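You operate a simulated robot arm through the tools that you are given. There is no shell and no other tool.

The job below is to be done with a simulated robot arm. You get a single attempt, and the scene is never put back.

TASK
Fit the roller that suits the coil on the spindle, open the felt box, set the orange knob to 3.
Fine: same wire size; it goes in the cup on the roller block, long lever open first and shut after.

The check looks at the end state, three seconds after you hand in, the way a careful person would. Anything else that was tipped, shoved, dropped, spilled or broken makes it a failure.

THE ROBOT
A 6-joint arm with a two-finger gripper, on a carriage that runs on a rail from [-0.026, -1.144] to [0.027, 1.196] (x, y) and turns from -127 to 206 degrees about z. Base frame: it is fixed where the carriage stands at the start and does not move with it; the origin is on the floor, on the carriage's upright axis, x ahead of it, y to its left, z up; the surface under the hand at the start is at about z = 0.9. Lengths are in m, angles in degrees, forces in N, time in s.
It reaches about 1.455 m from its shoulder. Its first joint turns from -166.0 to 166.0 degrees. Places, roughly: cup on the roller block [0.7, 0.7, 0.9]; felt box lid [0.7, 0.1, 1]; long lever [0.7, 0.3, 1]; orange knob [0.3, 0.5, 0.8]; roller block knob [0.4, 0.5, 0.9]. Payload 5 kg.
The TCP is the grasp point between the finger pads, 0.03 m short of the fingertips. In the tool frame z runs along the fingers and y along their closing line. The gripper opens to 0.176 m; its body begins 0.153 m behind the TCP.
Orientation is told as [roll, pitch, yaw] about the base's x, y, z axes, in that order, counted from this pose: with the fingers straight down and closing along the base's y, the tool's x points along the base's -x, its y along +y and its z along -z.

THE INTERFACE
- The arm moves only by the tool drive_tool. Its argument "moves" is a list of rows, each a list of 7 numbers: the turn, a rotation vector about the base's x, y, z in units of 5 degrees (1.0 is 5 degrees), then the shift along the base's x, y, z in units of 50 mm (1.0 is 50 mm), then the closure, from 0 (fully open) to 1 (shut). In form: [[rx, ry, rz, x, y, z, hand], ...]. A call has 1 to 20 rows; each row shifts and turns the commanded pose from where the row before left it. A call with a number of a shift or a turn outside -1 to 1 is refused whole. A row lasts 0.2 s, in which the tool goes at most 0.05 m and 8.6 degrees; a call with a longer step from one row to the next is refused whole, and so is a gripper value outside its range. Where a pose cannot be reached the arm comes as near as it can. A force on the tool above 90 N (or 10 N above the force at the start of the call, whichever is more), or a blocked arm, ends the call early, and 0.2 s more pass. Each finger travels about 0.0799 m/s and halts on what it meets, pressing with about 20 N; the grip force reading is that of the motor and also rises with nothing between the fingers. The clock runs only during rows and for 0.2 s after the last one: add rows that do not move to give the fingers time. The reply holds the time, the measured pose of the TCP, the force on the tool along the base axes, the opening and the grip force, in the units named above and with some noise, with the torque about the TCP (base axes, N m) and any sound that the robot's microphone picked up.
- Cameras (640 x 400 px; columns grow to the right, rows downward): "scene" is now at [0.04, 0.2407, 1.6169]; the picture's right is [0.58, -0.81, 0.00], its down [-0.63, -0.45, -0.64] and it looks along [0.52, 0.37, -0.77] (base axes); focal length 256 px, centre (320, 200). "wrist" rides on the gripper at [0.067, -0.009, -0.183] in the tool frame; the picture's right is [0.14, 0.99, 0.00], its down [-0.92, 0.13, -0.36] and it looks along [-0.36, 0.05, 0.93] (tool axes); focal length 251 px, centre (320, 200). There is no depth. A picture from a camera that has moved, and an enlarged one, comes with that camera's place and axes in the base frame and with its lens. The place of the scene camera against the robot may be out by one fixed shift of up to 0.025 m in any direction.
- get_image(camera): a new picture of that camera. The clock stands still meanwhile.
- slide_trunk(by): moves the trunk up (or, below 0, down) by that many m; the arm and the scene camera ride with it, the base frame stays. It gives what a move gives, with no picture.
- steer(legs): drives the robot by 1 to 6 legs, each [ahead, left, turn to the left] in m, m and degrees, along the robot's own axes; the way and the turn of a leg run together, so that a leg with both is an arc; at most 1.5 m and 180 degrees a leg. The arm and the cameras ride along, it lands a little off, and it stops where it bumps. It keeps to its track: a leg is cut to what the track allows. It gives what a move gives.
- pan_tilt(pan, tilt): turns the head with the scene camera to pan (to the left, within 120 degrees either way) and tilt (down, from -29 to 69), counted from straight ahead of the robot. It gives what a move gives.
- enlarge(camera, box): a new picture of the part [left, top, right, bottom] of that camera's present view, enlarged. The clock stands still meanwhile.
- hand_in(): hands the job in; it is judged then, once.

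Places have to be worked out from the pictures, the camera data and where the tool is seen. Open the gripper and draw the arm clear of the work before you hand the job in, unless the task says otherwise.

The tools are called after "Emit:" by a JSON object that holds its "method" and its "body". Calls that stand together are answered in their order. drive_tool: Moves the arm, as the interface text tells. Its arguments: {"type":"object","properties":{"moves":{"type":"array","items":{"type":"array","items":{"type":"number"}}}},"required":["moves"]} The other tools are called the same way: slide_trunk (by) moves the trunk up or down; steer (legs) drives the base; pan_tilt (pan, tilt) turns the head that bears the scene camera; get_image (camera) takes a picture; enlarge (camera, box) takes an enlarged picture of a part of a camera's view; hand_in () hands the job in.

At the start:

```text
clock: 0.0
position: [0.634, 0.4091, 1.2777]
orientation: [0.0, 0.0, 0.0]
force: [-0.3, -0.1, -0.5]
wrist_torque: [-0.02, -0.01, -0.01]
grip_width: 0.1759
finger_force: 0.1
trunk travel left (down, up): [-0.175, 0.175]
robot x, y, heading: [0.0016, -0.0003, 0.0]
head pan, tilt (commanded): [35.6, 50.4]
```

scene: 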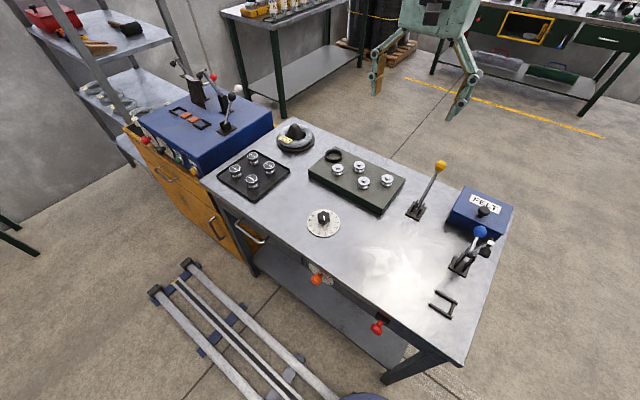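
wrist: 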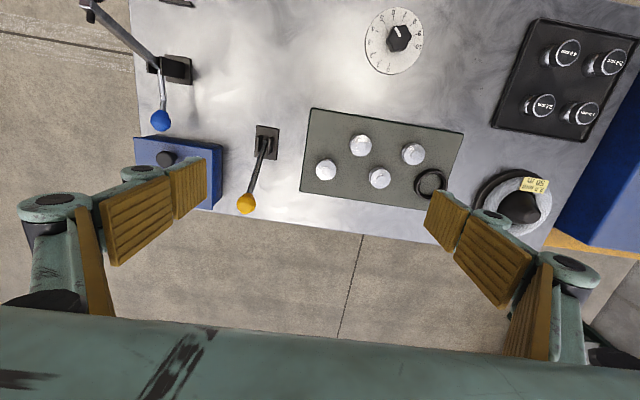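

I begin by looking closely at the bench: the tray of rollers, the coil label, the roller block, the levers, the knobs and the felt box.

Emit:
{"method": "enlarge", "body": {"camera": "scene", "box": [200, 110, 340, 200]}}

Emit:
{"method": "enlarge", "body": {"camera": "wrist", "box": [480, 10, 640, 110]}}

Emit:
{"method": "enlarge", "body": {"camera": "wrist", "box": [460, 150, 580, 240]}}

Emit:
{"method": "enlarge", "body": {"camera": "scene", "box": [280, 190, 440, 350]}}

Emit:
{"method": "enlarge", "body": {"camera": "scene", "box": [400, 150, 520, 330]}}

```text
4.44 times, centred on (270, 155) of scene
camera zoom: at [0.04, 0.2407, 1.6169], right [0.58, -0.81, 0.0], down [-0.63, -0.45, -0.64], along [0.52, 0.37, -0.77], focal length 1139 px, centre (542, 400)
```

zoom: 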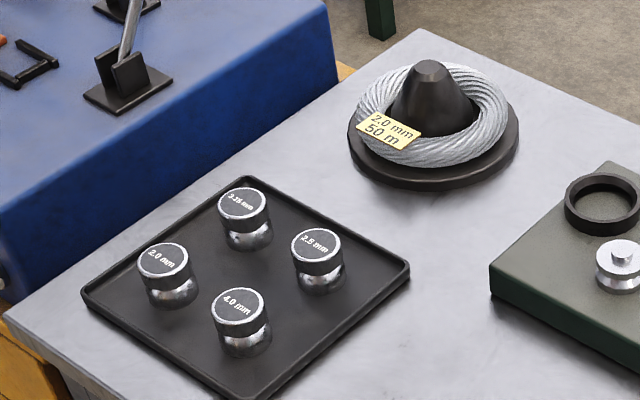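

```text
4.00 times, centred on (560, 60) of wrist
camera zoom: at [0.568, 0.4009, 1.4619], right [-0.14, 0.99, 0.0], down [0.92, 0.13, 0.36], along [0.36, 0.05, -0.93], focal length 1006 px, centre (-640, 760)
```

zoom: 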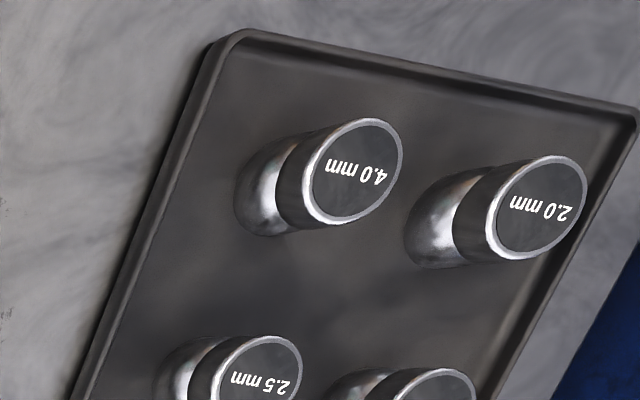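

```text
4.44 times, centred on (520, 195) of wrist
camera zoom: at [0.568, 0.4009, 1.4619], right [-0.14, 0.99, 0.0], down [0.92, 0.13, 0.36], along [0.36, 0.05, -0.93], focal length 1118 px, centre (-569, 222)
```

zoom: 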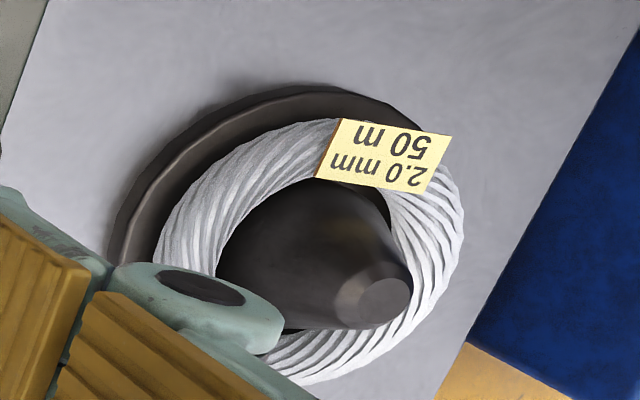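

```text
2.50 times, centred on (360, 270) of scene
camera zoom: at [0.04, 0.2407, 1.6169], right [0.58, -0.81, 0.0], down [-0.63, -0.45, -0.64], along [0.52, 0.37, -0.77], focal length 641 px, centre (220, 25)
```

zoom: 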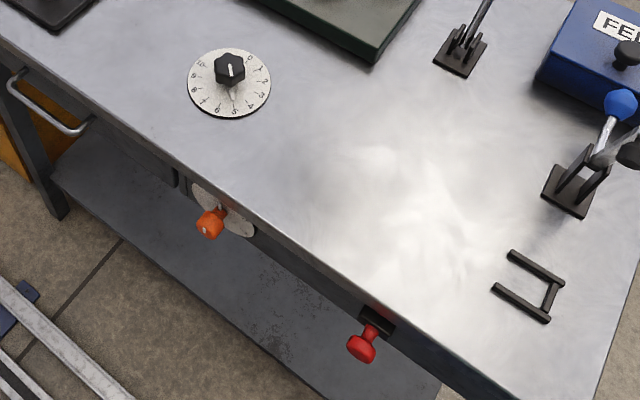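

```text
2.22 times, centred on (460, 240) of scene
camera zoom: at [0.04, 0.2407, 1.6169], right [0.58, -0.81, 0.0], down [-0.63, -0.45, -0.64], along [0.52, 0.37, -0.77], focal length 570 px, centre (9, 111)
```

zoom: 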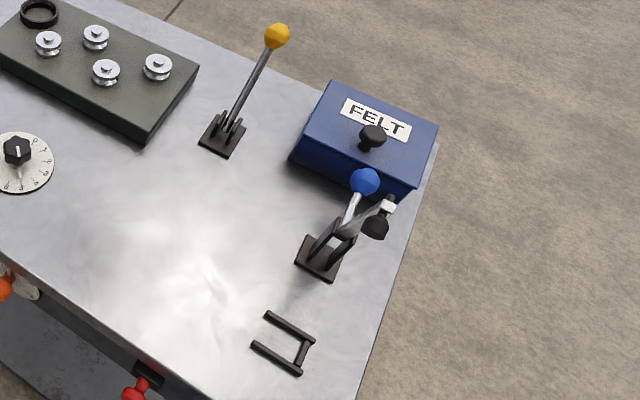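

The coil's tag reads 2.0 mm, and the tray holds rollers of 2.0, 3.15, 2.5 and 4.0 mm. Now I zoom in on the long yellow lever, the felt box, the roller block and the orange knob to understand how each one works.

Emit:
{"method": "enlarge", "body": {"camera": "wrist", "box": [210, 100, 310, 220]}}

Emit:
{"method": "enlarge", "body": {"camera": "scene", "box": [400, 150, 460, 225]}}

Emit:
{"method": "enlarge", "body": {"camera": "scene", "box": [300, 140, 415, 215]}}

Emit:
{"method": "enlarge", "body": {"camera": "scene", "box": [430, 180, 520, 280]}}

Emit:
{"method": "enlarge", "body": {"camera": "scene", "box": [290, 250, 350, 300]}}

Emit:
{"method": "enlarge", "body": {"camera": "scene", "box": [160, 50, 260, 140]}}

```text
3.33 times, centred on (260, 160) of wrist
camera zoom: at [0.568, 0.4009, 1.4619], right [-0.14, 0.99, 0.0], down [0.92, 0.13, 0.36], along [0.36, 0.05, -0.93], focal length 838 px, centre (520, 333)
```

zoom: 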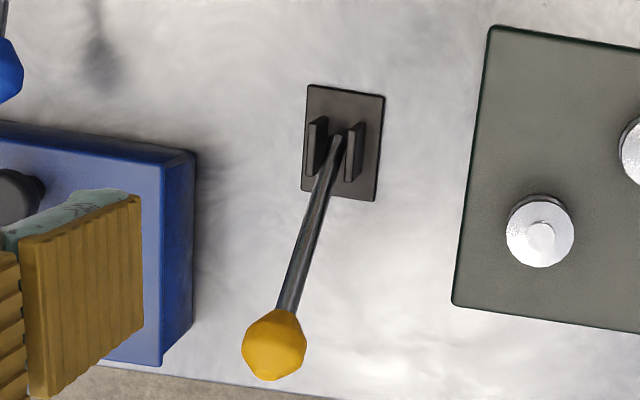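

```text
5.33 times, centred on (430, 188) of scene
camera zoom: at [0.04, 0.2407, 1.6169], right [0.58, -0.81, 0.0], down [-0.63, -0.45, -0.64], along [0.52, 0.37, -0.77], focal length 1367 px, centre (-267, 267)
```

zoom: 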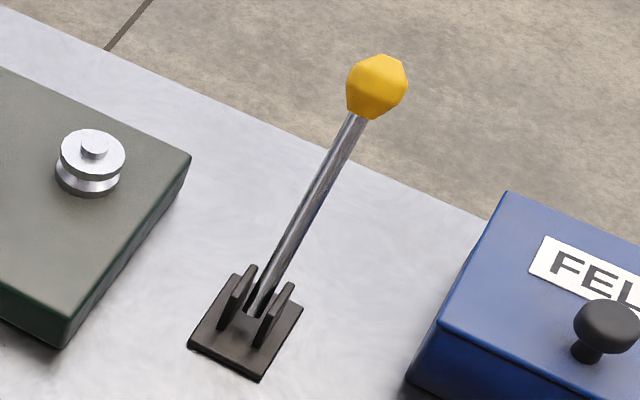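

```text
5.33 times, centred on (358, 178) of scene
camera zoom: at [0.04, 0.2407, 1.6169], right [0.58, -0.81, 0.0], down [-0.63, -0.45, -0.64], along [0.52, 0.37, -0.77], focal length 1367 px, centre (120, 320)
```

zoom: 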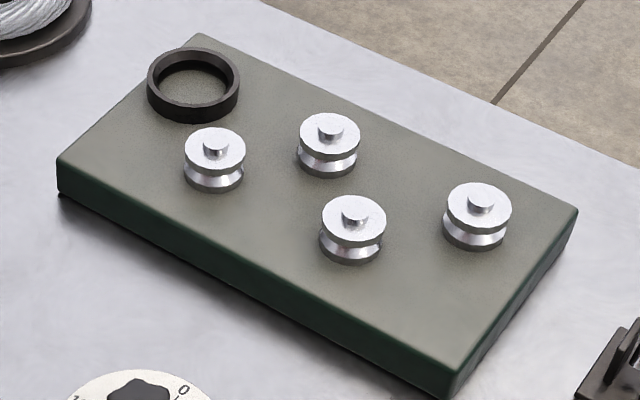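

```text
4.00 times, centred on (475, 230) of scene
camera zoom: at [0.04, 0.2407, 1.6169], right [0.58, -0.81, 0.0], down [-0.63, -0.45, -0.64], along [0.52, 0.37, -0.77], focal length 1025 px, centre (-300, 80)
```

zoom: 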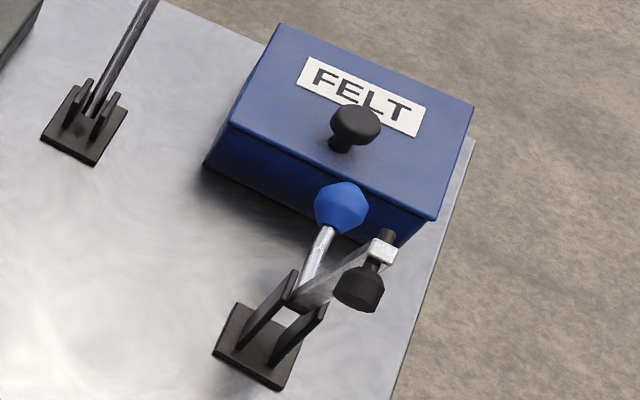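

```text
8.00 times, centred on (320, 275) of scene
camera zoom: at [0.04, 0.2407, 1.6169], right [0.58, -0.81, 0.0], down [-0.63, -0.45, -0.64], along [0.52, 0.37, -0.77], focal length 2050 px, centre (320, -400)
```

zoom: 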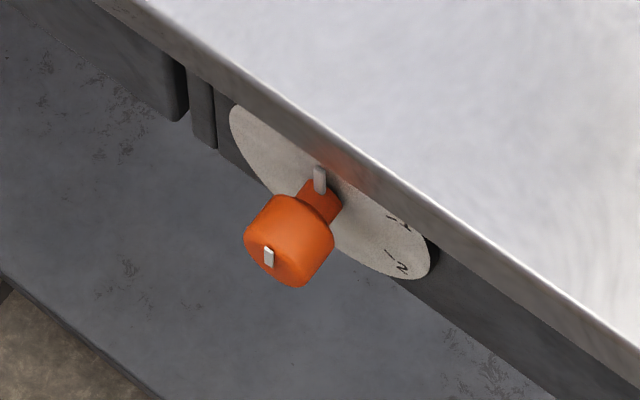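

```text
4.44 times, centred on (210, 95) of scene
camera zoom: at [0.04, 0.2407, 1.6169], right [0.58, -0.81, 0.0], down [-0.63, -0.45, -0.64], along [0.52, 0.37, -0.77], focal length 1139 px, centre (809, 667)
```

zoom: 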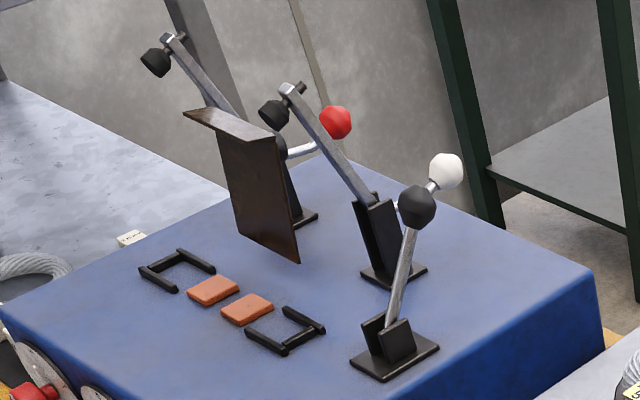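

The yellow long lever's plate is at about (0.668, 0.297). The lever leans about 35° toward +x, with its ball near (0.749, 0.297, 1.055). I'll bring the hand above the ball with the fingers partly closed and check the alignment with the wrist camera.

Emit:
{"method": "drive_tool", "body": {"moves": [[0, 0, 0, 0.46, -0.448, -0.4, 0.2], [0, 0, 0, 0.46, -0.448, -0.4, 0.4], [0, 0, 0, 0.46, -0.448, -0.4, 0.5], [0, 0, 0, 0.46, -0.448, -0.4, 0.5], [0, 0, 0, 0.46, -0.448, -0.3, 0.5], [0, 0, 0, 0, 0, 0, 0.5]]}}

Emit:
{"method": "get_image", "body": {"camera": "wrist"}}

Emit:
{"method": "get_image", "body": {"camera": "scene"}}

```text
clock: 1.4
position: [0.7534, 0.2997, 1.1826]
orientation: [0.0, 0.0, 0.0]
force: [0.6, -0.2, -0.8]
wrist_torque: [0.05, 0.17, 0.01]
grip_width: 0.088
finger_force: 0.0
trunk travel left (down, up): [-0.175, 0.175]
robot x, y, heading: [0.002, -0.004, 0.1]
head pan, tilt (commanded): [35.6, 50.4]
```

```text
taken
camera wrist: at [0.6871, 0.2897, 1.3668], right [-0.14, 0.99, 0.0], down [0.92, 0.13, 0.36], along [0.36, 0.05, -0.93], focal length 251 px, centre (320, 200)
```

wrist: 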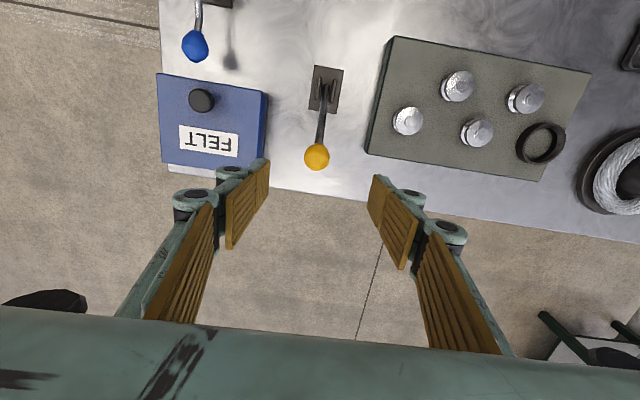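

```text
taken
camera scene: at [0.0407, 0.2405, 1.617], right [0.58, -0.81, 0.0], down [-0.63, -0.45, -0.64], along [0.52, 0.37, -0.77], focal length 256 px, centre (320, 200)
```

scene: 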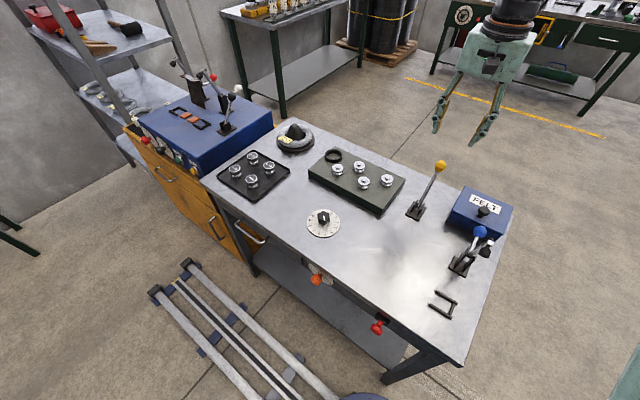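

The ball projects where I predicted, at about (0.752, 0.295, 1.05). I'll descend so the fingers straddle it, then check before closing.

Emit:
{"method": "drive_tool", "body": {"moves": [[0, 0, 0, 0, -0.08, -0.6, 0.5], [0, 0, 0, 0, 0, -0.7, 0.5], [0, 0, 0, 0, 0, -0.7, 0.5], [0, 0, 0, 0, 0, -0.6, 0.5], [0, 0, 0, 0, 0, 0, 0.5]]}}

Emit:
{"method": "get_image", "body": {"camera": "wrist"}}

Emit:
{"method": "enlarge", "body": {"camera": "scene", "box": [390, 100, 530, 230]}}

```text
clock: 2.6
position: [0.7507, 0.2959, 1.0512]
orientation: [-0.1, 0.0, 0.0]
force: [-0.4, -0.6, -0.7]
wrist_torque: [0.01, 0.1, 0.01]
grip_width: 0.088
finger_force: 0.0
trunk travel left (down, up): [-0.175, 0.175]
robot x, y, heading: [-0.0016, -0.0008, -0.1]
head pan, tilt (commanded): [35.6, 50.4]
```

```text
taken
camera wrist: at [0.6847, 0.2875, 1.2353], right [-0.14, 0.99, 0.0], down [0.92, 0.13, 0.36], along [0.36, 0.05, -0.93], focal length 251 px, centre (320, 200)
```

wrist: 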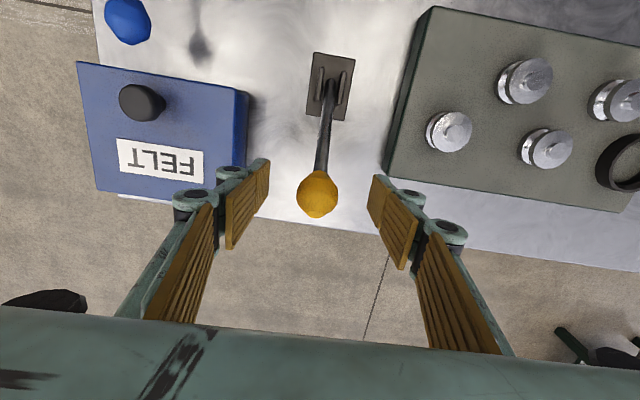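

```text
3.08 times, centred on (460, 165) of scene
camera zoom: at [0.0408, 0.2409, 1.6169], right [0.58, -0.81, 0.0], down [-0.63, -0.45, -0.64], along [0.52, 0.37, -0.77], focal length 789 px, centre (-111, 308)
```

zoom: 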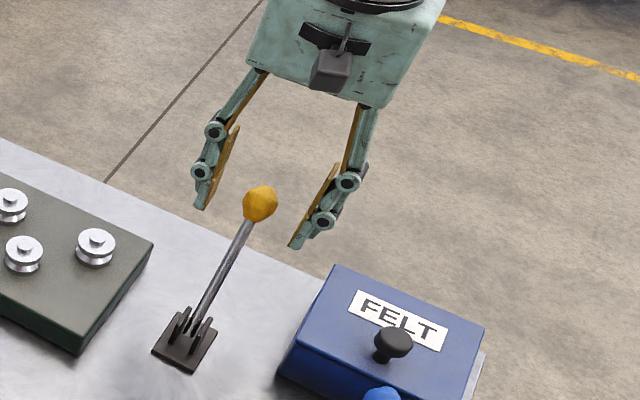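

The ball sits right at the grasp point between the pads, so I'll close the fingers on it.

Emit:
{"method": "drive_tool", "body": {"moves": [[0, 0, 0, 0, 0, 0, 0.7], [0, 0, 0, 0, 0, 0, 0.87], [0, 0, 0, 0, 0, 0, 0.87], [0, 0, 0, 0, 0, 0, 0.87]]}}

```text
clock: 3.6
position: [0.7505, 0.2944, 1.0506]
orientation: [0.0, 0.1, 0.0]
force: [-1.7, -14.3, -4.3]
wrist_torque: [-0.08, -0.11, 0.0]
grip_width: 0.0307
finger_force: 45.0
trunk travel left (down, up): [-0.175, 0.175]
robot x, y, heading: [-0.0025, -0.0009, -0.1]
head pan, tilt (commanded): [35.6, 50.4]
```

The grip holds on the ball, with a slight sideways load. I'll ease the hand 2 mm toward −y and start swinging the lever along its arc toward −x (pivot ≈ (0.663, 0.915), radius 0.16), watching the forces.

Emit:
{"method": "drive_tool", "body": {"moves": [[0, 0, 0, 0, -0.04, 0, 0.87], [0, 0, 0, -0.384, 0, 0.21, 0.87], [0, 0, 0, -0.528, 0, 0.194, 0.87], [0, 0, 0, 0, 0, 0, 0.87]]}}

Emit:
{"method": "get_image", "body": {"camera": "wrist"}}

Emit:
{"method": "enlarge", "body": {"camera": "scene", "box": [300, 100, 530, 230]}}

```text
clock: 4.6
position: [0.7006, 0.2959, 1.0751]
orientation: [0.0, 0.0, 0.1]
force: [-1.2, 11.3, 12.7]
wrist_torque: [-0.02, 0.93, 0.05]
grip_width: 0.0307
finger_force: 44.9
trunk travel left (down, up): [-0.175, 0.175]
robot x, y, heading: [0.0001, -0.0015, 0.1]
head pan, tilt (commanded): [35.6, 50.4]
```

```text
taken
camera wrist: at [0.6348, 0.2864, 1.2581], right [-0.14, 0.99, 0.0], down [0.92, 0.13, 0.36], along [0.36, 0.05, -0.93], focal length 251 px, centre (320, 200)
```

wrist: 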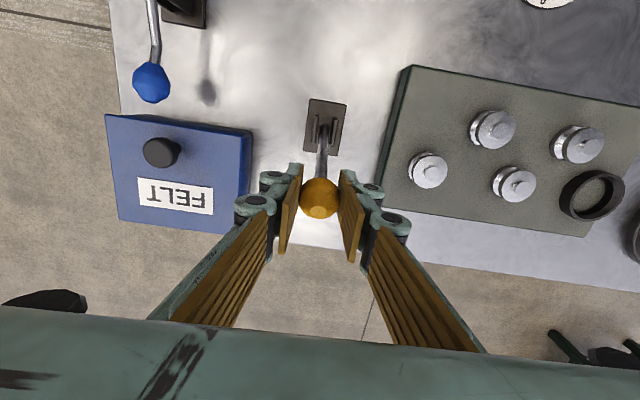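

```text
2.78 times, centred on (415, 165) of scene
camera zoom: at [0.0393, 0.2413, 1.617], right [0.58, -0.81, 0.0], down [-0.63, -0.45, -0.64], along [0.52, 0.37, -0.77], focal length 713 px, centre (56, 297)
```

zoom: 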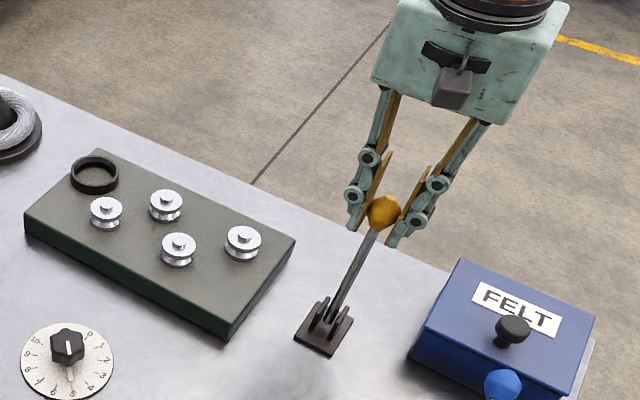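

The lever swings freely and nothing on the roller block has shifted yet. I'll continue along the arc over the top toward −x.

Emit:
{"method": "drive_tool", "body": {"moves": [[0, 0, 0, -0.528, 0.02, 0.09, 0.87], [0, 0, 0, -0.54, 0, 0, 0.87], [0, 0, 0, -0.56, 0, -0.1, 0.87], [0, 0, 0, 0, 0, 0, 0.87]]}}

Emit:
{"method": "enlarge", "body": {"camera": "scene", "box": [300, 100, 530, 230]}}

```text
clock: 5.6
position: [0.6233, 0.2966, 1.0721]
orientation: [0.0, 0.0, 0.1]
force: [3.9, 48.5, -3.1]
wrist_torque: [0.17, -0.52, 0.43]
grip_width: 0.0309
finger_force: 45.0
trunk travel left (down, up): [-0.175, 0.175]
robot x, y, heading: [0.0009, -0.0002, 0.2]
head pan, tilt (commanded): [35.6, 50.4]
```

```text
2.78 times, centred on (415, 165) of scene
camera zoom: at [0.04, 0.2439, 1.6163], right [0.58, -0.81, 0.0], down [-0.63, -0.45, -0.64], along [0.52, 0.37, -0.77], focal length 713 px, centre (56, 297)
```

zoom: 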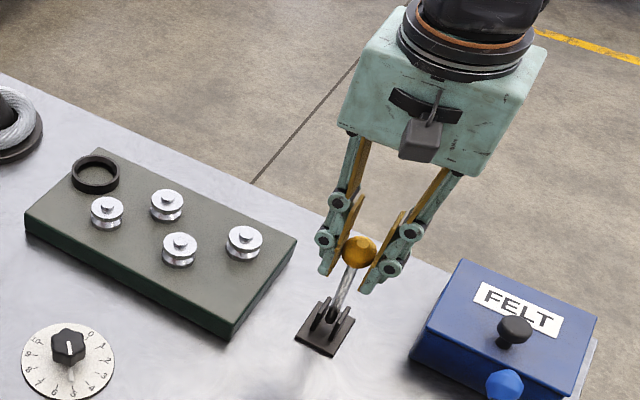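

A sideways load of 48 N in +y has built up, so the lever's plane runs slightly toward +y. I'll ease the hand that way and go on.

Emit:
{"method": "drive_tool", "body": {"moves": [[0, 0, 0, 0, 0.06, 0, 0.87], [0, 0, 0, -0.3, 0.01, -0.11, 0.87], [0, 0, 0, 0, 0, 0, 0.87]]}}

```text
clock: 6.4
position: [0.6077, 0.2972, 1.0669]
orientation: [-0.1, -0.1, 0.0]
force: [-0.7, 25.9, 12.2]
wrist_torque: [0.05, -1.05, 0.15]
grip_width: 0.0308
finger_force: 44.9
trunk travel left (down, up): [-0.175, 0.175]
robot x, y, heading: [-0.0044, -0.0037, -0.1]
head pan, tilt (commanded): [35.6, 50.4]
```

The side load is down to 26 N and the lever is still free. I'll continue in small steps toward the end stop.

Emit:
{"method": "drive_tool", "body": {"moves": [[0, 0, 0, 0, 0.04, 0, 0.87], [0, 0, 0, -0.3, 0.0, -0.11, 0.87], [0, 0, 0, -0.3, 0.0, -0.15, 0.87], [0, 0, 0, 0, 0, 0, 0.87]]}}

Emit:
{"method": "enlarge", "body": {"camera": "scene", "box": [300, 100, 530, 230]}}

Emit:
{"method": "get_image", "body": {"camera": "wrist"}}

```text
clock: 7.4
position: [0.5809, 0.298, 1.0531]
orientation: [-0.1, 0.1, -0.1]
force: [10.6, 12.9, -10.4]
wrist_torque: [0.0, -0.83, 0.15]
grip_width: 0.0309
finger_force: 44.9
trunk travel left (down, up): [-0.175, 0.175]
robot x, y, heading: [-0.0, 0.0043, 0.1]
head pan, tilt (commanded): [35.6, 50.4]
```

```text
2.78 times, centred on (415, 165) of scene
camera zoom: at [0.0411, 0.2416, 1.6166], right [0.58, -0.81, 0.0], down [-0.63, -0.45, -0.64], along [0.52, 0.37, -0.77], focal length 713 px, centre (56, 297)
```

zoom: 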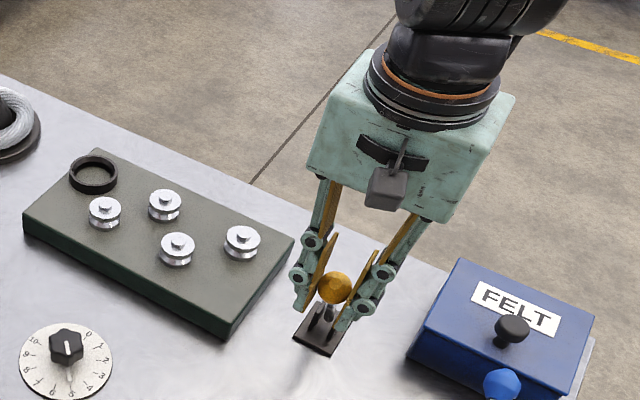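

```text
taken
camera wrist: at [0.514, 0.2894, 1.2368], right [-0.14, 0.99, 0.0], down [0.92, 0.13, 0.36], along [0.36, 0.05, -0.93], focal length 251 px, centre (320, 200)
```

wrist: 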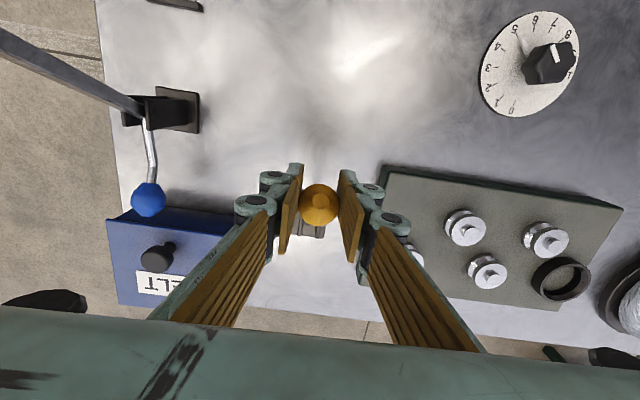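

The lever now leans about 33° toward −x and some resistance has appeared. I'll press a little further to feel for the end stop.

Emit:
{"method": "drive_tool", "body": {"moves": [[0, 0, 0, -0.16, 0.02, -0.1, 0.87], [0, 0, 0, -0.16, 0.0, -0.1, 0.87], [0, 0, 0, 0, 0, 0, 0.87]]}}

```text
clock: 8.2
position: [0.5584, 0.2973, 1.0426]
orientation: [-0.2, 0.3, 0.1]
force: [-4.3, -4.9, 0.1]
wrist_torque: [-0.18, -0.01, 0.02]
grip_width: 0.0277
finger_force: 36.9
trunk travel left (down, up): [-0.175, 0.175]
robot x, y, heading: [0.0002, -0.0036, -0.1]
head pan, tilt (commanded): [35.6, 50.4]
```

The grip width dropped and the force vanished, so the pads probably slipped on the ball at the end stop. I'll look.

Emit:
{"method": "get_image", "body": {"camera": "wrist"}}

Emit:
{"method": "enlarge", "body": {"camera": "scene", "box": [370, 130, 470, 230]}}

```text
taken
camera wrist: at [0.4935, 0.29, 1.2269], right [-0.14, 0.99, 0.0], down [0.93, 0.13, 0.36], along [0.35, 0.05, -0.93], focal length 251 px, centre (320, 200)
```

wrist: 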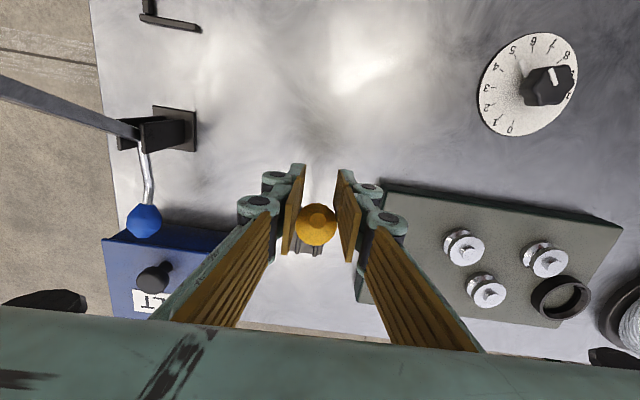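

```text
4.00 times, centred on (420, 180) of scene
camera zoom: at [0.0396, 0.2403, 1.6169], right [0.58, -0.81, 0.0], down [-0.63, -0.45, -0.64], along [0.52, 0.37, -0.77], focal length 1025 px, centre (-80, 280)
```

zoom: 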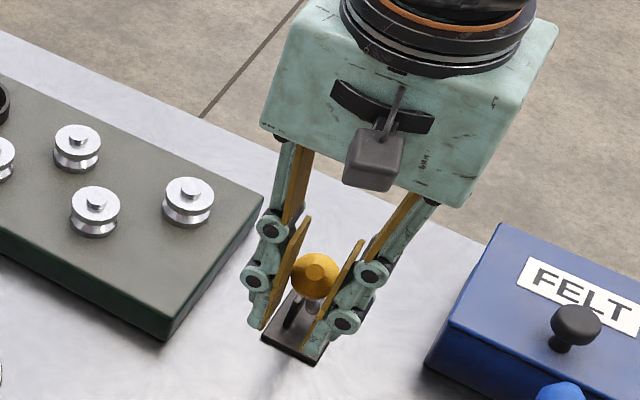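

The ball has stopped near x = 0.58, so the lever sits at its −x end stop, which I take as open since it started at the other stop. I'll open the fingers, rise clear and inspect the lever and cup.

Emit:
{"method": "drive_tool", "body": {"moves": [[0, 0, 0, 0, 0, 0, 0.6], [0, 0, 0, 0, 0, 0, 0.5], [0, 0, 0, 0, 0, 0.8, 0.5], [0, 0, 0, 0, 0, 0.9, 0.5], [0, 0, 0, 0, 0, 0.9, 0.5], [0, 0, 0, 0, 0, 0, 0.5]]}}

Emit:
{"method": "get_image", "body": {"camera": "wrist"}}

Emit:
{"method": "enlarge", "body": {"camera": "scene", "box": [310, 140, 440, 220]}}

```text
clock: 9.6
position: [0.5636, 0.2969, 1.1737]
orientation: [0.0, 0.0, -0.1]
force: [-0.3, -1.3, 0.7]
wrist_torque: [0.04, -0.11, -0.02]
grip_width: 0.0879
finger_force: 0.1
trunk travel left (down, up): [-0.175, 0.175]
robot x, y, heading: [-0.0008, 0.0025, -0.2]
head pan, tilt (commanded): [35.6, 50.4]
```

```text
taken
camera wrist: at [0.4966, 0.2898, 1.3576], right [-0.14, 0.99, 0.0], down [0.92, 0.13, 0.36], along [0.36, 0.05, -0.93], focal length 251 px, centre (320, 200)
```

wrist: 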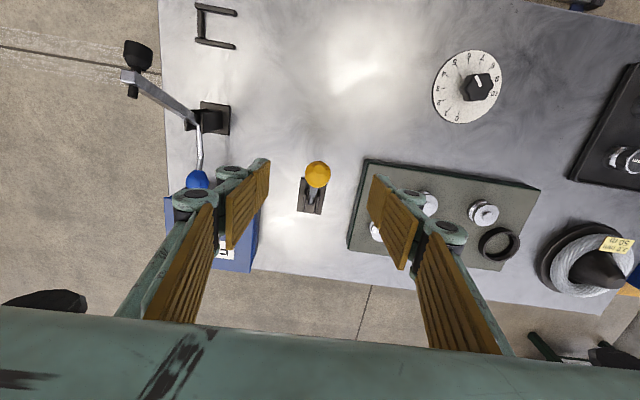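

```text
4.92 times, centred on (375, 180) of scene
camera zoom: at [0.0394, 0.2405, 1.6169], right [0.58, -0.81, 0.0], down [-0.63, -0.45, -0.64], along [0.52, 0.37, -0.77], focal length 1262 px, centre (49, 298)
```

zoom: 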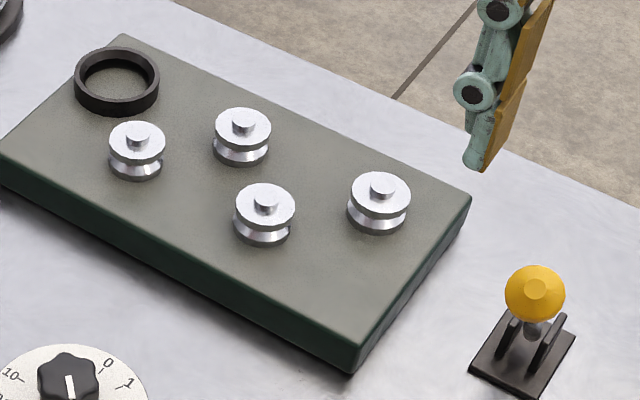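

The lever stays put in the new position (ball at x ≈ 0.574). Next I move the hand up and across toward the roller tray for a close look at the 2.0 mm roller and its surroundings.

Emit:
{"method": "drive_tool", "body": {"moves": [[0, 0, 0, -0.207, 0.915, 0.138, 0.5], [0, 0, 0, -0.207, 0.915, 0.138, 0.5], [0, 0, 0, -0.207, 0.915, 0.138, 0.5], [0, 0, 0, -0.207, 0.915, 0.138, 0.5], [0, 0, 0, -0.207, 0.915, 0.138, 0.5], [0, 0, 0, -0.207, 0.915, 0.138, 0.5], [0, 0, 0, -0.207, 0.915, 0.138, 0.5], [0, 0, 0, -0.207, 0.915, 0.138, 0.5], [0, 0, 0, -0.207, 0.915, 0.138, 0.5], [0, 0, 0, -0.207, 0.915, 0.138, 0.5], [0, 0, 0, -0.207, 0.915, 0.138, 0.5], [0, 0, 0, 0, 0, 0, 0.5]]}}

Emit:
{"method": "get_image", "body": {"camera": "wrist"}}

Emit:
{"method": "get_image", "body": {"camera": "scene"}}

```text
clock: 12.2
position: [0.4448, 0.8048, 1.2485]
orientation: [0.0, 0.0, -0.1]
force: [0.1, 0.5, -0.6]
wrist_torque: [-0.12, -0.07, -0.03]
grip_width: 0.088
finger_force: 0.0
trunk travel left (down, up): [-0.175, 0.175]
robot x, y, heading: [-0.0022, 0.0, 0.1]
head pan, tilt (commanded): [35.6, 50.4]
```

```text
taken
camera wrist: at [0.379, 0.7964, 1.4321], right [-0.14, 0.99, 0.0], down [0.92, 0.13, 0.36], along [0.36, 0.05, -0.93], focal length 251 px, centre (320, 200)
```

wrist: 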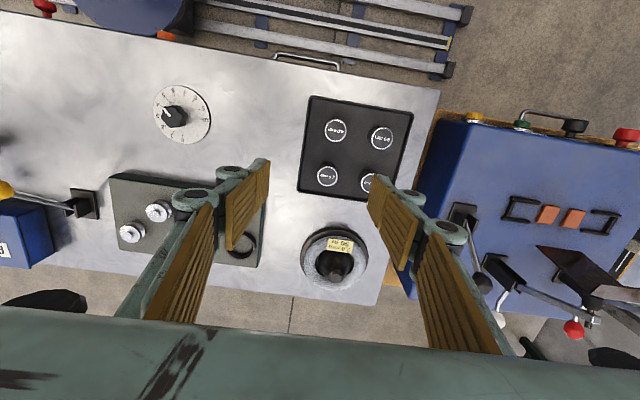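

```text
taken
camera scene: at [0.0399, 0.2412, 1.6169], right [0.58, -0.81, 0.0], down [-0.63, -0.45, -0.64], along [0.52, 0.37, -0.77], focal length 256 px, centre (320, 200)
```

scene: 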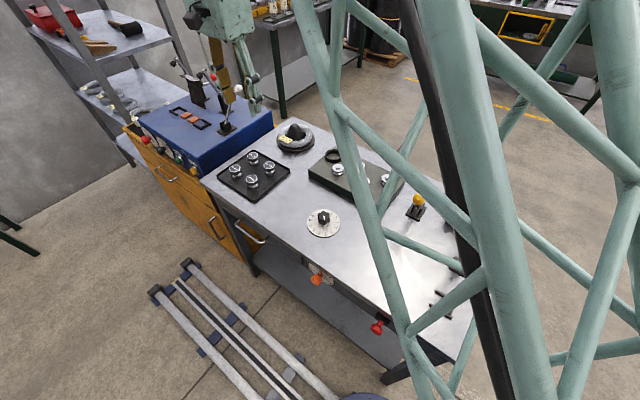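

The tray is below the hand and clear, so I zoom in to confirm which roller is 2.0 mm.

Emit:
{"method": "enlarge", "body": {"camera": "wrist", "box": [296, 92, 420, 206]}}

Emit:
{"method": "enlarge", "body": {"camera": "wrist", "box": [420, 100, 640, 350]}}

```text
3.51 times, centred on (358, 149) of wrist
camera zoom: at [0.379, 0.7964, 1.4321], right [-0.14, 0.99, 0.0], down [0.92, 0.13, 0.36], along [0.36, 0.05, -0.93], focal length 882 px, centre (187, 379)
```

zoom: 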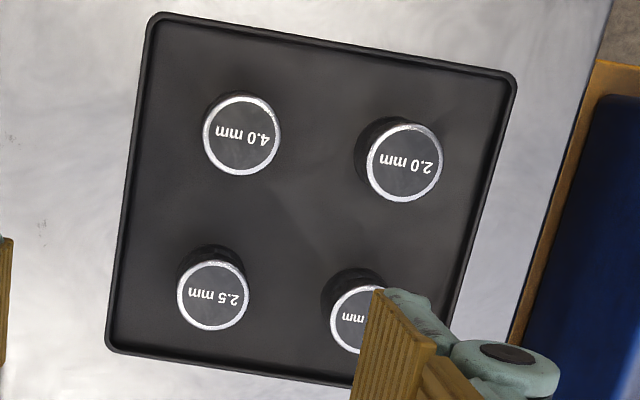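

```text
1.60 times, centred on (530, 225) of wrist
camera zoom: at [0.379, 0.7964, 1.4321], right [-0.14, 0.99, 0.0], down [0.92, 0.13, 0.36], along [0.36, 0.05, -0.93], focal length 402 px, centre (-16, 160)
```

zoom: 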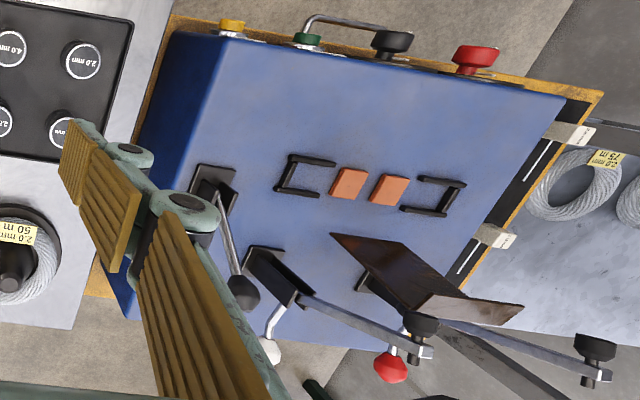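

The 2.0 mm roller is confirmed at about (0.426, 0.922) with its top near z ≈ 0.946. Its neighbours are 90 mm away along x and y, so I'll turn the hand −45° to close along the free diagonal. I'll stop above it at z ≈ 1.10 and check.

Emit:
{"method": "drive_tool", "body": {"moves": [[0, 0, -1, -0.041, 0.26, -0.33, 0.5], [0, 0, -1, -0.041, 0.26, -0.33, 0.5], [0, 0, -1, -0.041, 0.26, -0.33, 0.5], [0, 0, -1, -0.041, 0.26, -0.33, 0.5], [0, 0, -1, -0.041, 0.26, -0.33, 0.5], [0, 0, -1, -0.041, 0.26, -0.33, 0.5], [0, 0, -1, -0.041, 0.26, -0.33, 0.5], [0, 0, -1, -0.041, 0.26, -0.33, 0.5], [0, 0, -1, -0.041, 0.26, -0.33, 0.5], [0, 0, 0, 0, 0, 0, 0.5]]}}

Emit:
{"method": "get_image", "body": {"camera": "wrist"}}

Emit:
{"method": "enlarge", "body": {"camera": "scene", "box": [180, 60, 330, 220]}}

```text
clock: 14.4
position: [0.429, 0.9201, 1.1008]
orientation: [0.1, -0.1, -45.1]
force: [0.0, 0.1, -1.3]
wrist_torque: [-0.03, 0.0, -0.01]
grip_width: 0.0881
finger_force: 0.1
trunk travel left (down, up): [-0.175, 0.175]
robot x, y, heading: [0.0018, 0.0015, 0.1]
head pan, tilt (commanded): [35.6, 50.4]
```

```text
taken
camera wrist: at [0.375, 0.9614, 1.2848], right [0.6, 0.8, 0.0], down [0.74, -0.56, 0.36], along [0.29, -0.22, -0.93], focal length 251 px, centre (320, 200)
```

wrist: 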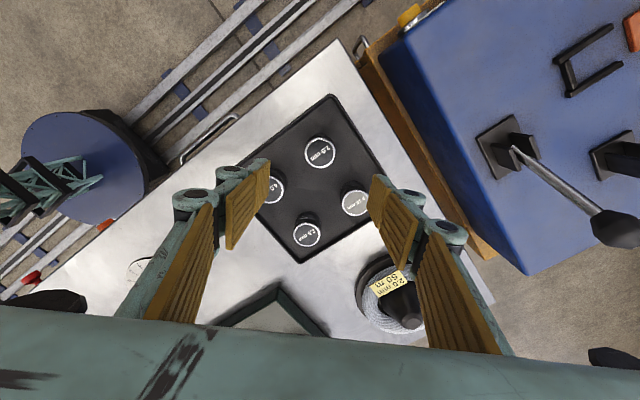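

```text
2.50 times, centred on (255, 140) of scene
camera zoom: at [0.0402, 0.2411, 1.6169], right [0.58, -0.81, 0.0], down [-0.63, -0.45, -0.64], along [0.52, 0.37, -0.77], focal length 641 px, centre (482, 350)
```

zoom: 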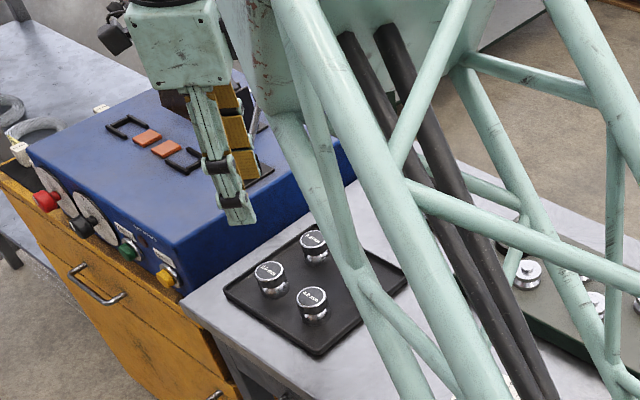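

The roller shows up nearly where predicted. I zoom in to refine its centre and see how much room the fingers have.

Emit:
{"method": "enlarge", "body": {"camera": "wrist", "box": [240, 100, 400, 260]}}

```text
2.50 times, centred on (320, 180) of wrist
camera zoom: at [0.375, 0.9614, 1.2848], right [0.6, 0.8, 0.0], down [0.74, -0.56, 0.36], along [0.29, -0.22, -0.93], focal length 629 px, centre (320, 250)
```

zoom: 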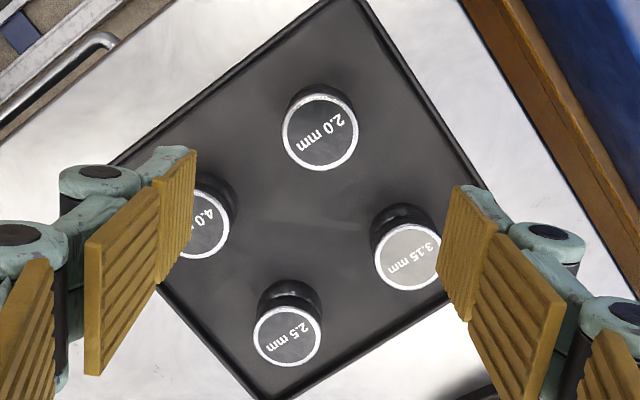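

The centre resolves to (0.4264, 0.9224), so I correct by about 2 mm and descend partway. I'll narrow the fingers to 70 mm and then check again.

Emit:
{"method": "drive_tool", "body": {"moves": [[0, 0, 0, -0.046, 0.04, 0, 0.6], [0, 0, 0, 0, 0, -0.6, 0.6], [0, 0, 0, 0, 0, -0.6, 0.6], [0, 0, 0, 0, 0, -0.6, 0.6], [0, 0, 0, 0, 0, 0, 0.6]]}}

Emit:
{"method": "get_image", "body": {"camera": "wrist"}}

Emit:
{"method": "enlarge", "body": {"camera": "scene", "box": [180, 100, 330, 220]}}

```text
clock: 15.6
position: [0.427, 0.9206, 1.01]
orientation: [-0.1, -0.1, -45.1]
force: [0.4, -0.3, -0.3]
wrist_torque: [-0.05, 0.02, 0.02]
grip_width: 0.0704
finger_force: 0.0
trunk travel left (down, up): [-0.175, 0.175]
robot x, y, heading: [-0.0021, -0.0002, 0.1]
head pan, tilt (commanded): [35.6, 50.4]
```

```text
taken
camera wrist: at [0.3733, 0.9623, 1.1949], right [0.6, 0.8, 0.0], down [0.74, -0.56, 0.36], along [0.29, -0.22, -0.93], focal length 251 px, centre (320, 200)
```

wrist: 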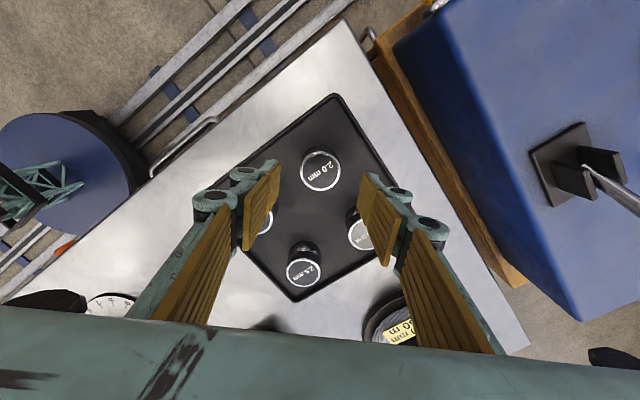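

```text
3.33 times, centred on (255, 160) of scene
camera zoom: at [0.0402, 0.2409, 1.6169], right [0.58, -0.81, 0.0], down [-0.63, -0.45, -0.64], along [0.52, 0.37, -0.77], focal length 854 px, centre (537, 333)
```

zoom: 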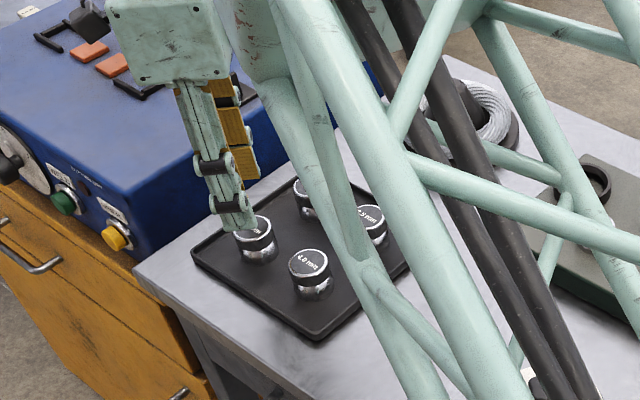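

The roller is centred to within a couple of mm. I'll nudge 2 mm along the pad width and descend so the fingertips are around z ≈ 0.92, beside the cap, leaving room above the cup rim later.

Emit:
{"method": "drive_tool", "body": {"moves": [[0, 0, 0, -0.02, 0.04, 0, 0.6], [0, 0, 0, 0, 0, -0.4, 0.6], [0, 0, 0, 0, 0, -0.4, 0.6], [0, 0, 0, 0, 0, -0.38, 0.6], [0, 0, 0, 0, 0, 0, 0.6]]}}

Emit:
{"method": "get_image", "body": {"camera": "wrist"}}

Emit:
{"method": "enlarge", "body": {"camera": "scene", "box": [200, 130, 300, 210]}}

```text
clock: 16.8
position: [0.4252, 0.924, 0.9514]
orientation: [0.0, 0.0, -45.1]
force: [0.0, -0.7, -0.4]
wrist_torque: [-0.05, -0.01, 0.01]
grip_width: 0.0704
finger_force: 0.0
trunk travel left (down, up): [-0.175, 0.175]
robot x, y, heading: [0.0001, -0.0022, -0.0]
head pan, tilt (commanded): [35.6, 50.4]
```

```text
taken
camera wrist: at [0.3718, 0.9653, 1.1355], right [0.6, 0.8, 0.0], down [0.74, -0.56, 0.36], along [0.29, -0.22, -0.93], focal length 251 px, centre (320, 200)
```

wrist: 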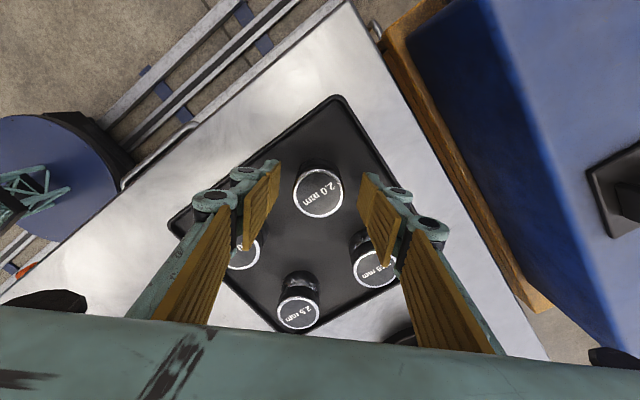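

```text
5.00 times, centred on (250, 170) of scene
camera zoom: at [0.0402, 0.241, 1.6169], right [0.58, -0.81, 0.0], down [-0.63, -0.45, -0.64], along [0.52, 0.37, -0.77], focal length 1281 px, centre (670, 350)
```

zoom: 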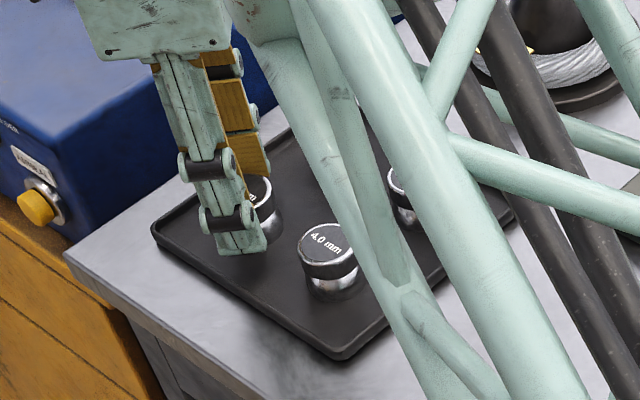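

The roller top is centred between the pads at the grasp point, so I'll close on it.

Emit:
{"method": "drive_tool", "body": {"moves": [[0, 0, 0, 0, 0, 0, 0.72], [0, 0, 0, 0, 0, 0, 0.82], [0, 0, 0, 0, 0, 0, 0.84], [0, 0, 0, 0, 0, 0, 0.84]]}}

Emit:
{"method": "get_image", "body": {"camera": "wrist"}}

```text
clock: 17.8
position: [0.4263, 0.9225, 0.9517]
orientation: [0.0, 0.0, -44.9]
force: [-0.6, -1.0, 0.6]
wrist_torque: [0.03, -0.05, 0.02]
grip_width: 0.0421
finger_force: 19.4
trunk travel left (down, up): [-0.175, 0.175]
robot x, y, heading: [0.0019, -0.0008, 0.3]
head pan, tilt (commanded): [35.6, 50.4]
```

```text
taken
camera wrist: at [0.3716, 0.9651, 1.136], right [0.6, 0.8, 0.0], down [0.74, -0.56, 0.36], along [0.29, -0.22, -0.93], focal length 251 px, centre (320, 200)
```

wrist: 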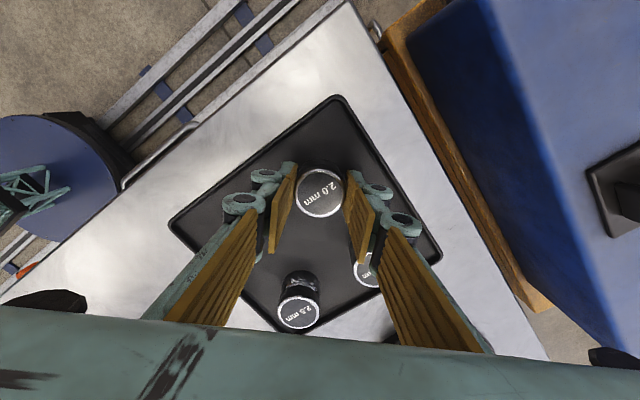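

It grips at a width of 42 mm, which matches the cap diameter. I'll tighten slightly and lift straight up.

Emit:
{"method": "drive_tool", "body": {"moves": [[0, 0, 0, 0, 0, 0, 0.9], [0, 0, 0, 0, 0, 0.3, 0.9], [0, 0, 0, 0, 0, 0.6, 0.9], [0, 0, 0, 0, 0, 0.9, 0.9], [0, 0, 0, 0, 0, 0.9, 0.9], [0, 0, 0, 0, 0, 0.9, 0.9], [0, 0, 0, 0, 0, 0, 0.9]]}}

Emit:
{"method": "get_image", "body": {"camera": "wrist"}}

Emit:
{"method": "enlarge", "body": {"camera": "scene", "box": [180, 60, 330, 220]}}

```text
clock: 19.4
position: [0.4243, 0.9236, 1.1292]
orientation: [0.0, 0.0, -45.0]
force: [0.2, -0.5, -2.6]
wrist_torque: [0.1, -0.05, -0.01]
grip_width: 0.0422
finger_force: 19.6
trunk travel left (down, up): [-0.175, 0.175]
robot x, y, heading: [0.0009, 0.0014, -0.1]
head pan, tilt (commanded): [35.6, 50.4]
```

```text
taken
camera wrist: at [0.3705, 0.9647, 1.3132], right [0.6, 0.8, 0.0], down [0.74, -0.56, 0.36], along [0.29, -0.22, -0.93], focal length 251 px, centre (320, 200)
```

wrist: 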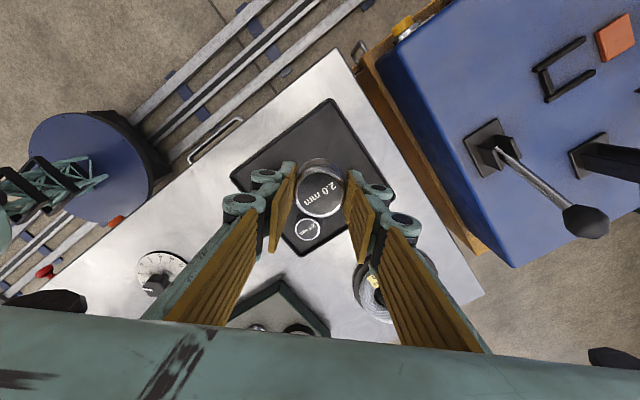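

```text
2.50 times, centred on (255, 140) of scene
camera zoom: at [0.0397, 0.2405, 1.6169], right [0.58, -0.81, 0.0], down [-0.63, -0.45, -0.64], along [0.52, 0.37, -0.77], focal length 641 px, centre (482, 350)
```

zoom: 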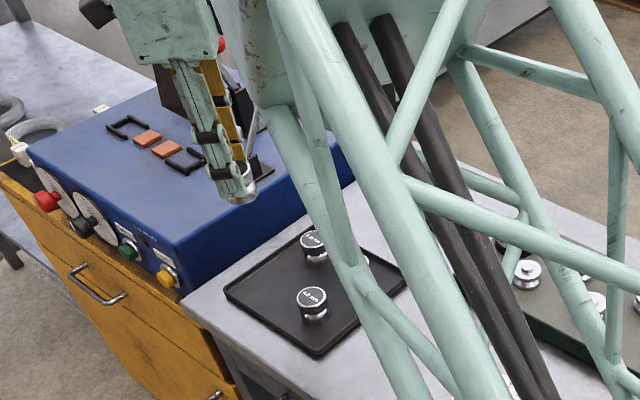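

The 2.0 mm roller is held upright and the tray is otherwise undisturbed. I'll carry it over to the roller block at z ≈ 1.13 while turning the hand back to 0°.

Emit:
{"method": "drive_tool", "body": {"moves": [[0, 0, 1, 0.612, -0.596, 0, 0.9], [0, 0, 1, 0.612, -0.596, 0, 0.9], [0, 0, 1, 0.612, -0.596, 0, 0.9], [0, 0, 1, 0.612, -0.596, 0, 0.9], [0, 0, 1, 0.612, -0.596, 0, 0.9], [0, 0, 1, 0.612, -0.596, 0, 0.9], [0, 0, 1, 0.612, -0.596, 0, 0.9], [0, 0, 1, 0.612, -0.596, 0, 0.9], [0, 0, 1, 0.612, -0.596, 0, 0.9], [0, 0, 0, 0, 0, 0, 0.9]]}}

Emit:
{"method": "get_image", "body": {"camera": "wrist"}}

Emit:
{"method": "get_image", "body": {"camera": "scene"}}

```text
clock: 21.6
position: [0.704, 0.6532, 1.1308]
orientation: [0.1, 0.0, 0.0]
force: [0.9, -1.0, -4.0]
wrist_torque: [0.11, 0.18, -0.01]
grip_width: 0.0424
finger_force: 20.0
trunk travel left (down, up): [-0.175, 0.175]
robot x, y, heading: [-0.0035, -0.0007, 0.1]
head pan, tilt (commanded): [35.6, 50.4]
```

```text
taken
camera wrist: at [0.6381, 0.6452, 1.3153], right [-0.14, 0.99, 0.0], down [0.92, 0.13, 0.36], along [0.36, 0.05, -0.93], focal length 251 px, centre (320, 200)
```

wrist: 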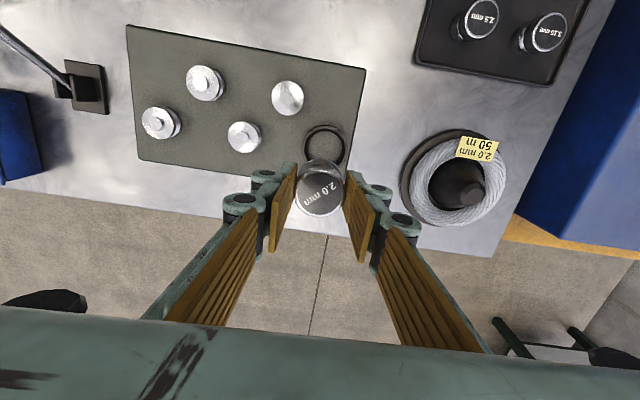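

```text
taken
camera scene: at [0.0408, 0.2407, 1.6169], right [0.58, -0.81, 0.0], down [-0.63, -0.45, -0.64], along [0.52, 0.37, -0.77], focal length 256 px, centre (320, 200)
```

scene: 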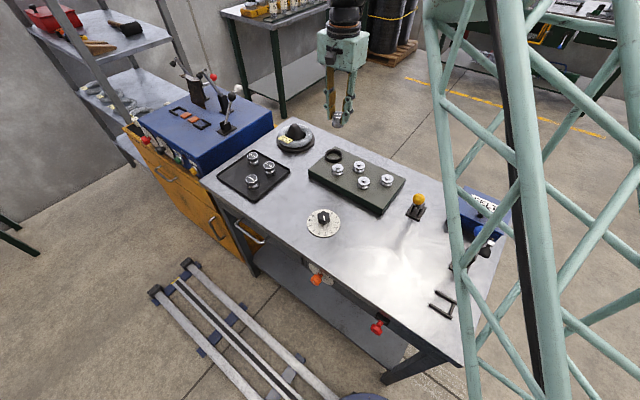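

The cup is visible just beyond the held roller. I zoom in with both cameras to fix the cup's centre and rim height.

Emit:
{"method": "enlarge", "body": {"camera": "wrist", "box": [260, 100, 390, 230]}}

Emit:
{"method": "enlarge", "body": {"camera": "scene", "box": [300, 90, 400, 200]}}

```text
3.08 times, centred on (325, 165) of wrist
camera zoom: at [0.6381, 0.6452, 1.3153], right [-0.14, 0.99, 0.0], down [0.92, 0.13, 0.36], along [0.36, 0.05, -0.93], focal length 774 px, centre (305, 308)
```

zoom: 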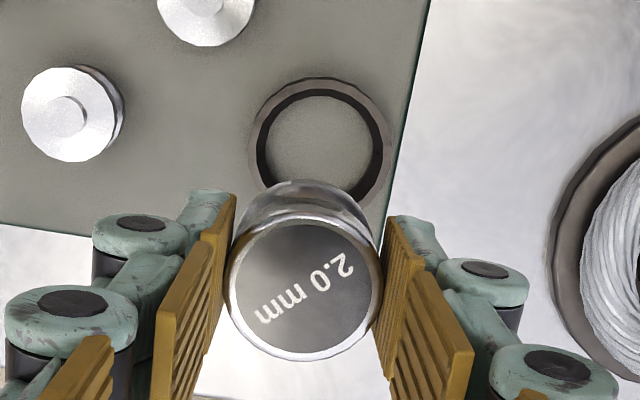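

```text
3.64 times, centred on (350, 145) of scene
camera zoom: at [0.0408, 0.2407, 1.6169], right [0.58, -0.81, 0.0], down [-0.63, -0.45, -0.64], along [0.52, 0.37, -0.77], focal length 932 px, centre (211, 400)
```

zoom: 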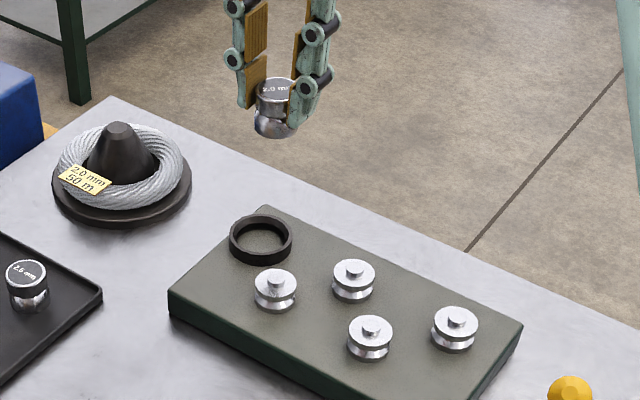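

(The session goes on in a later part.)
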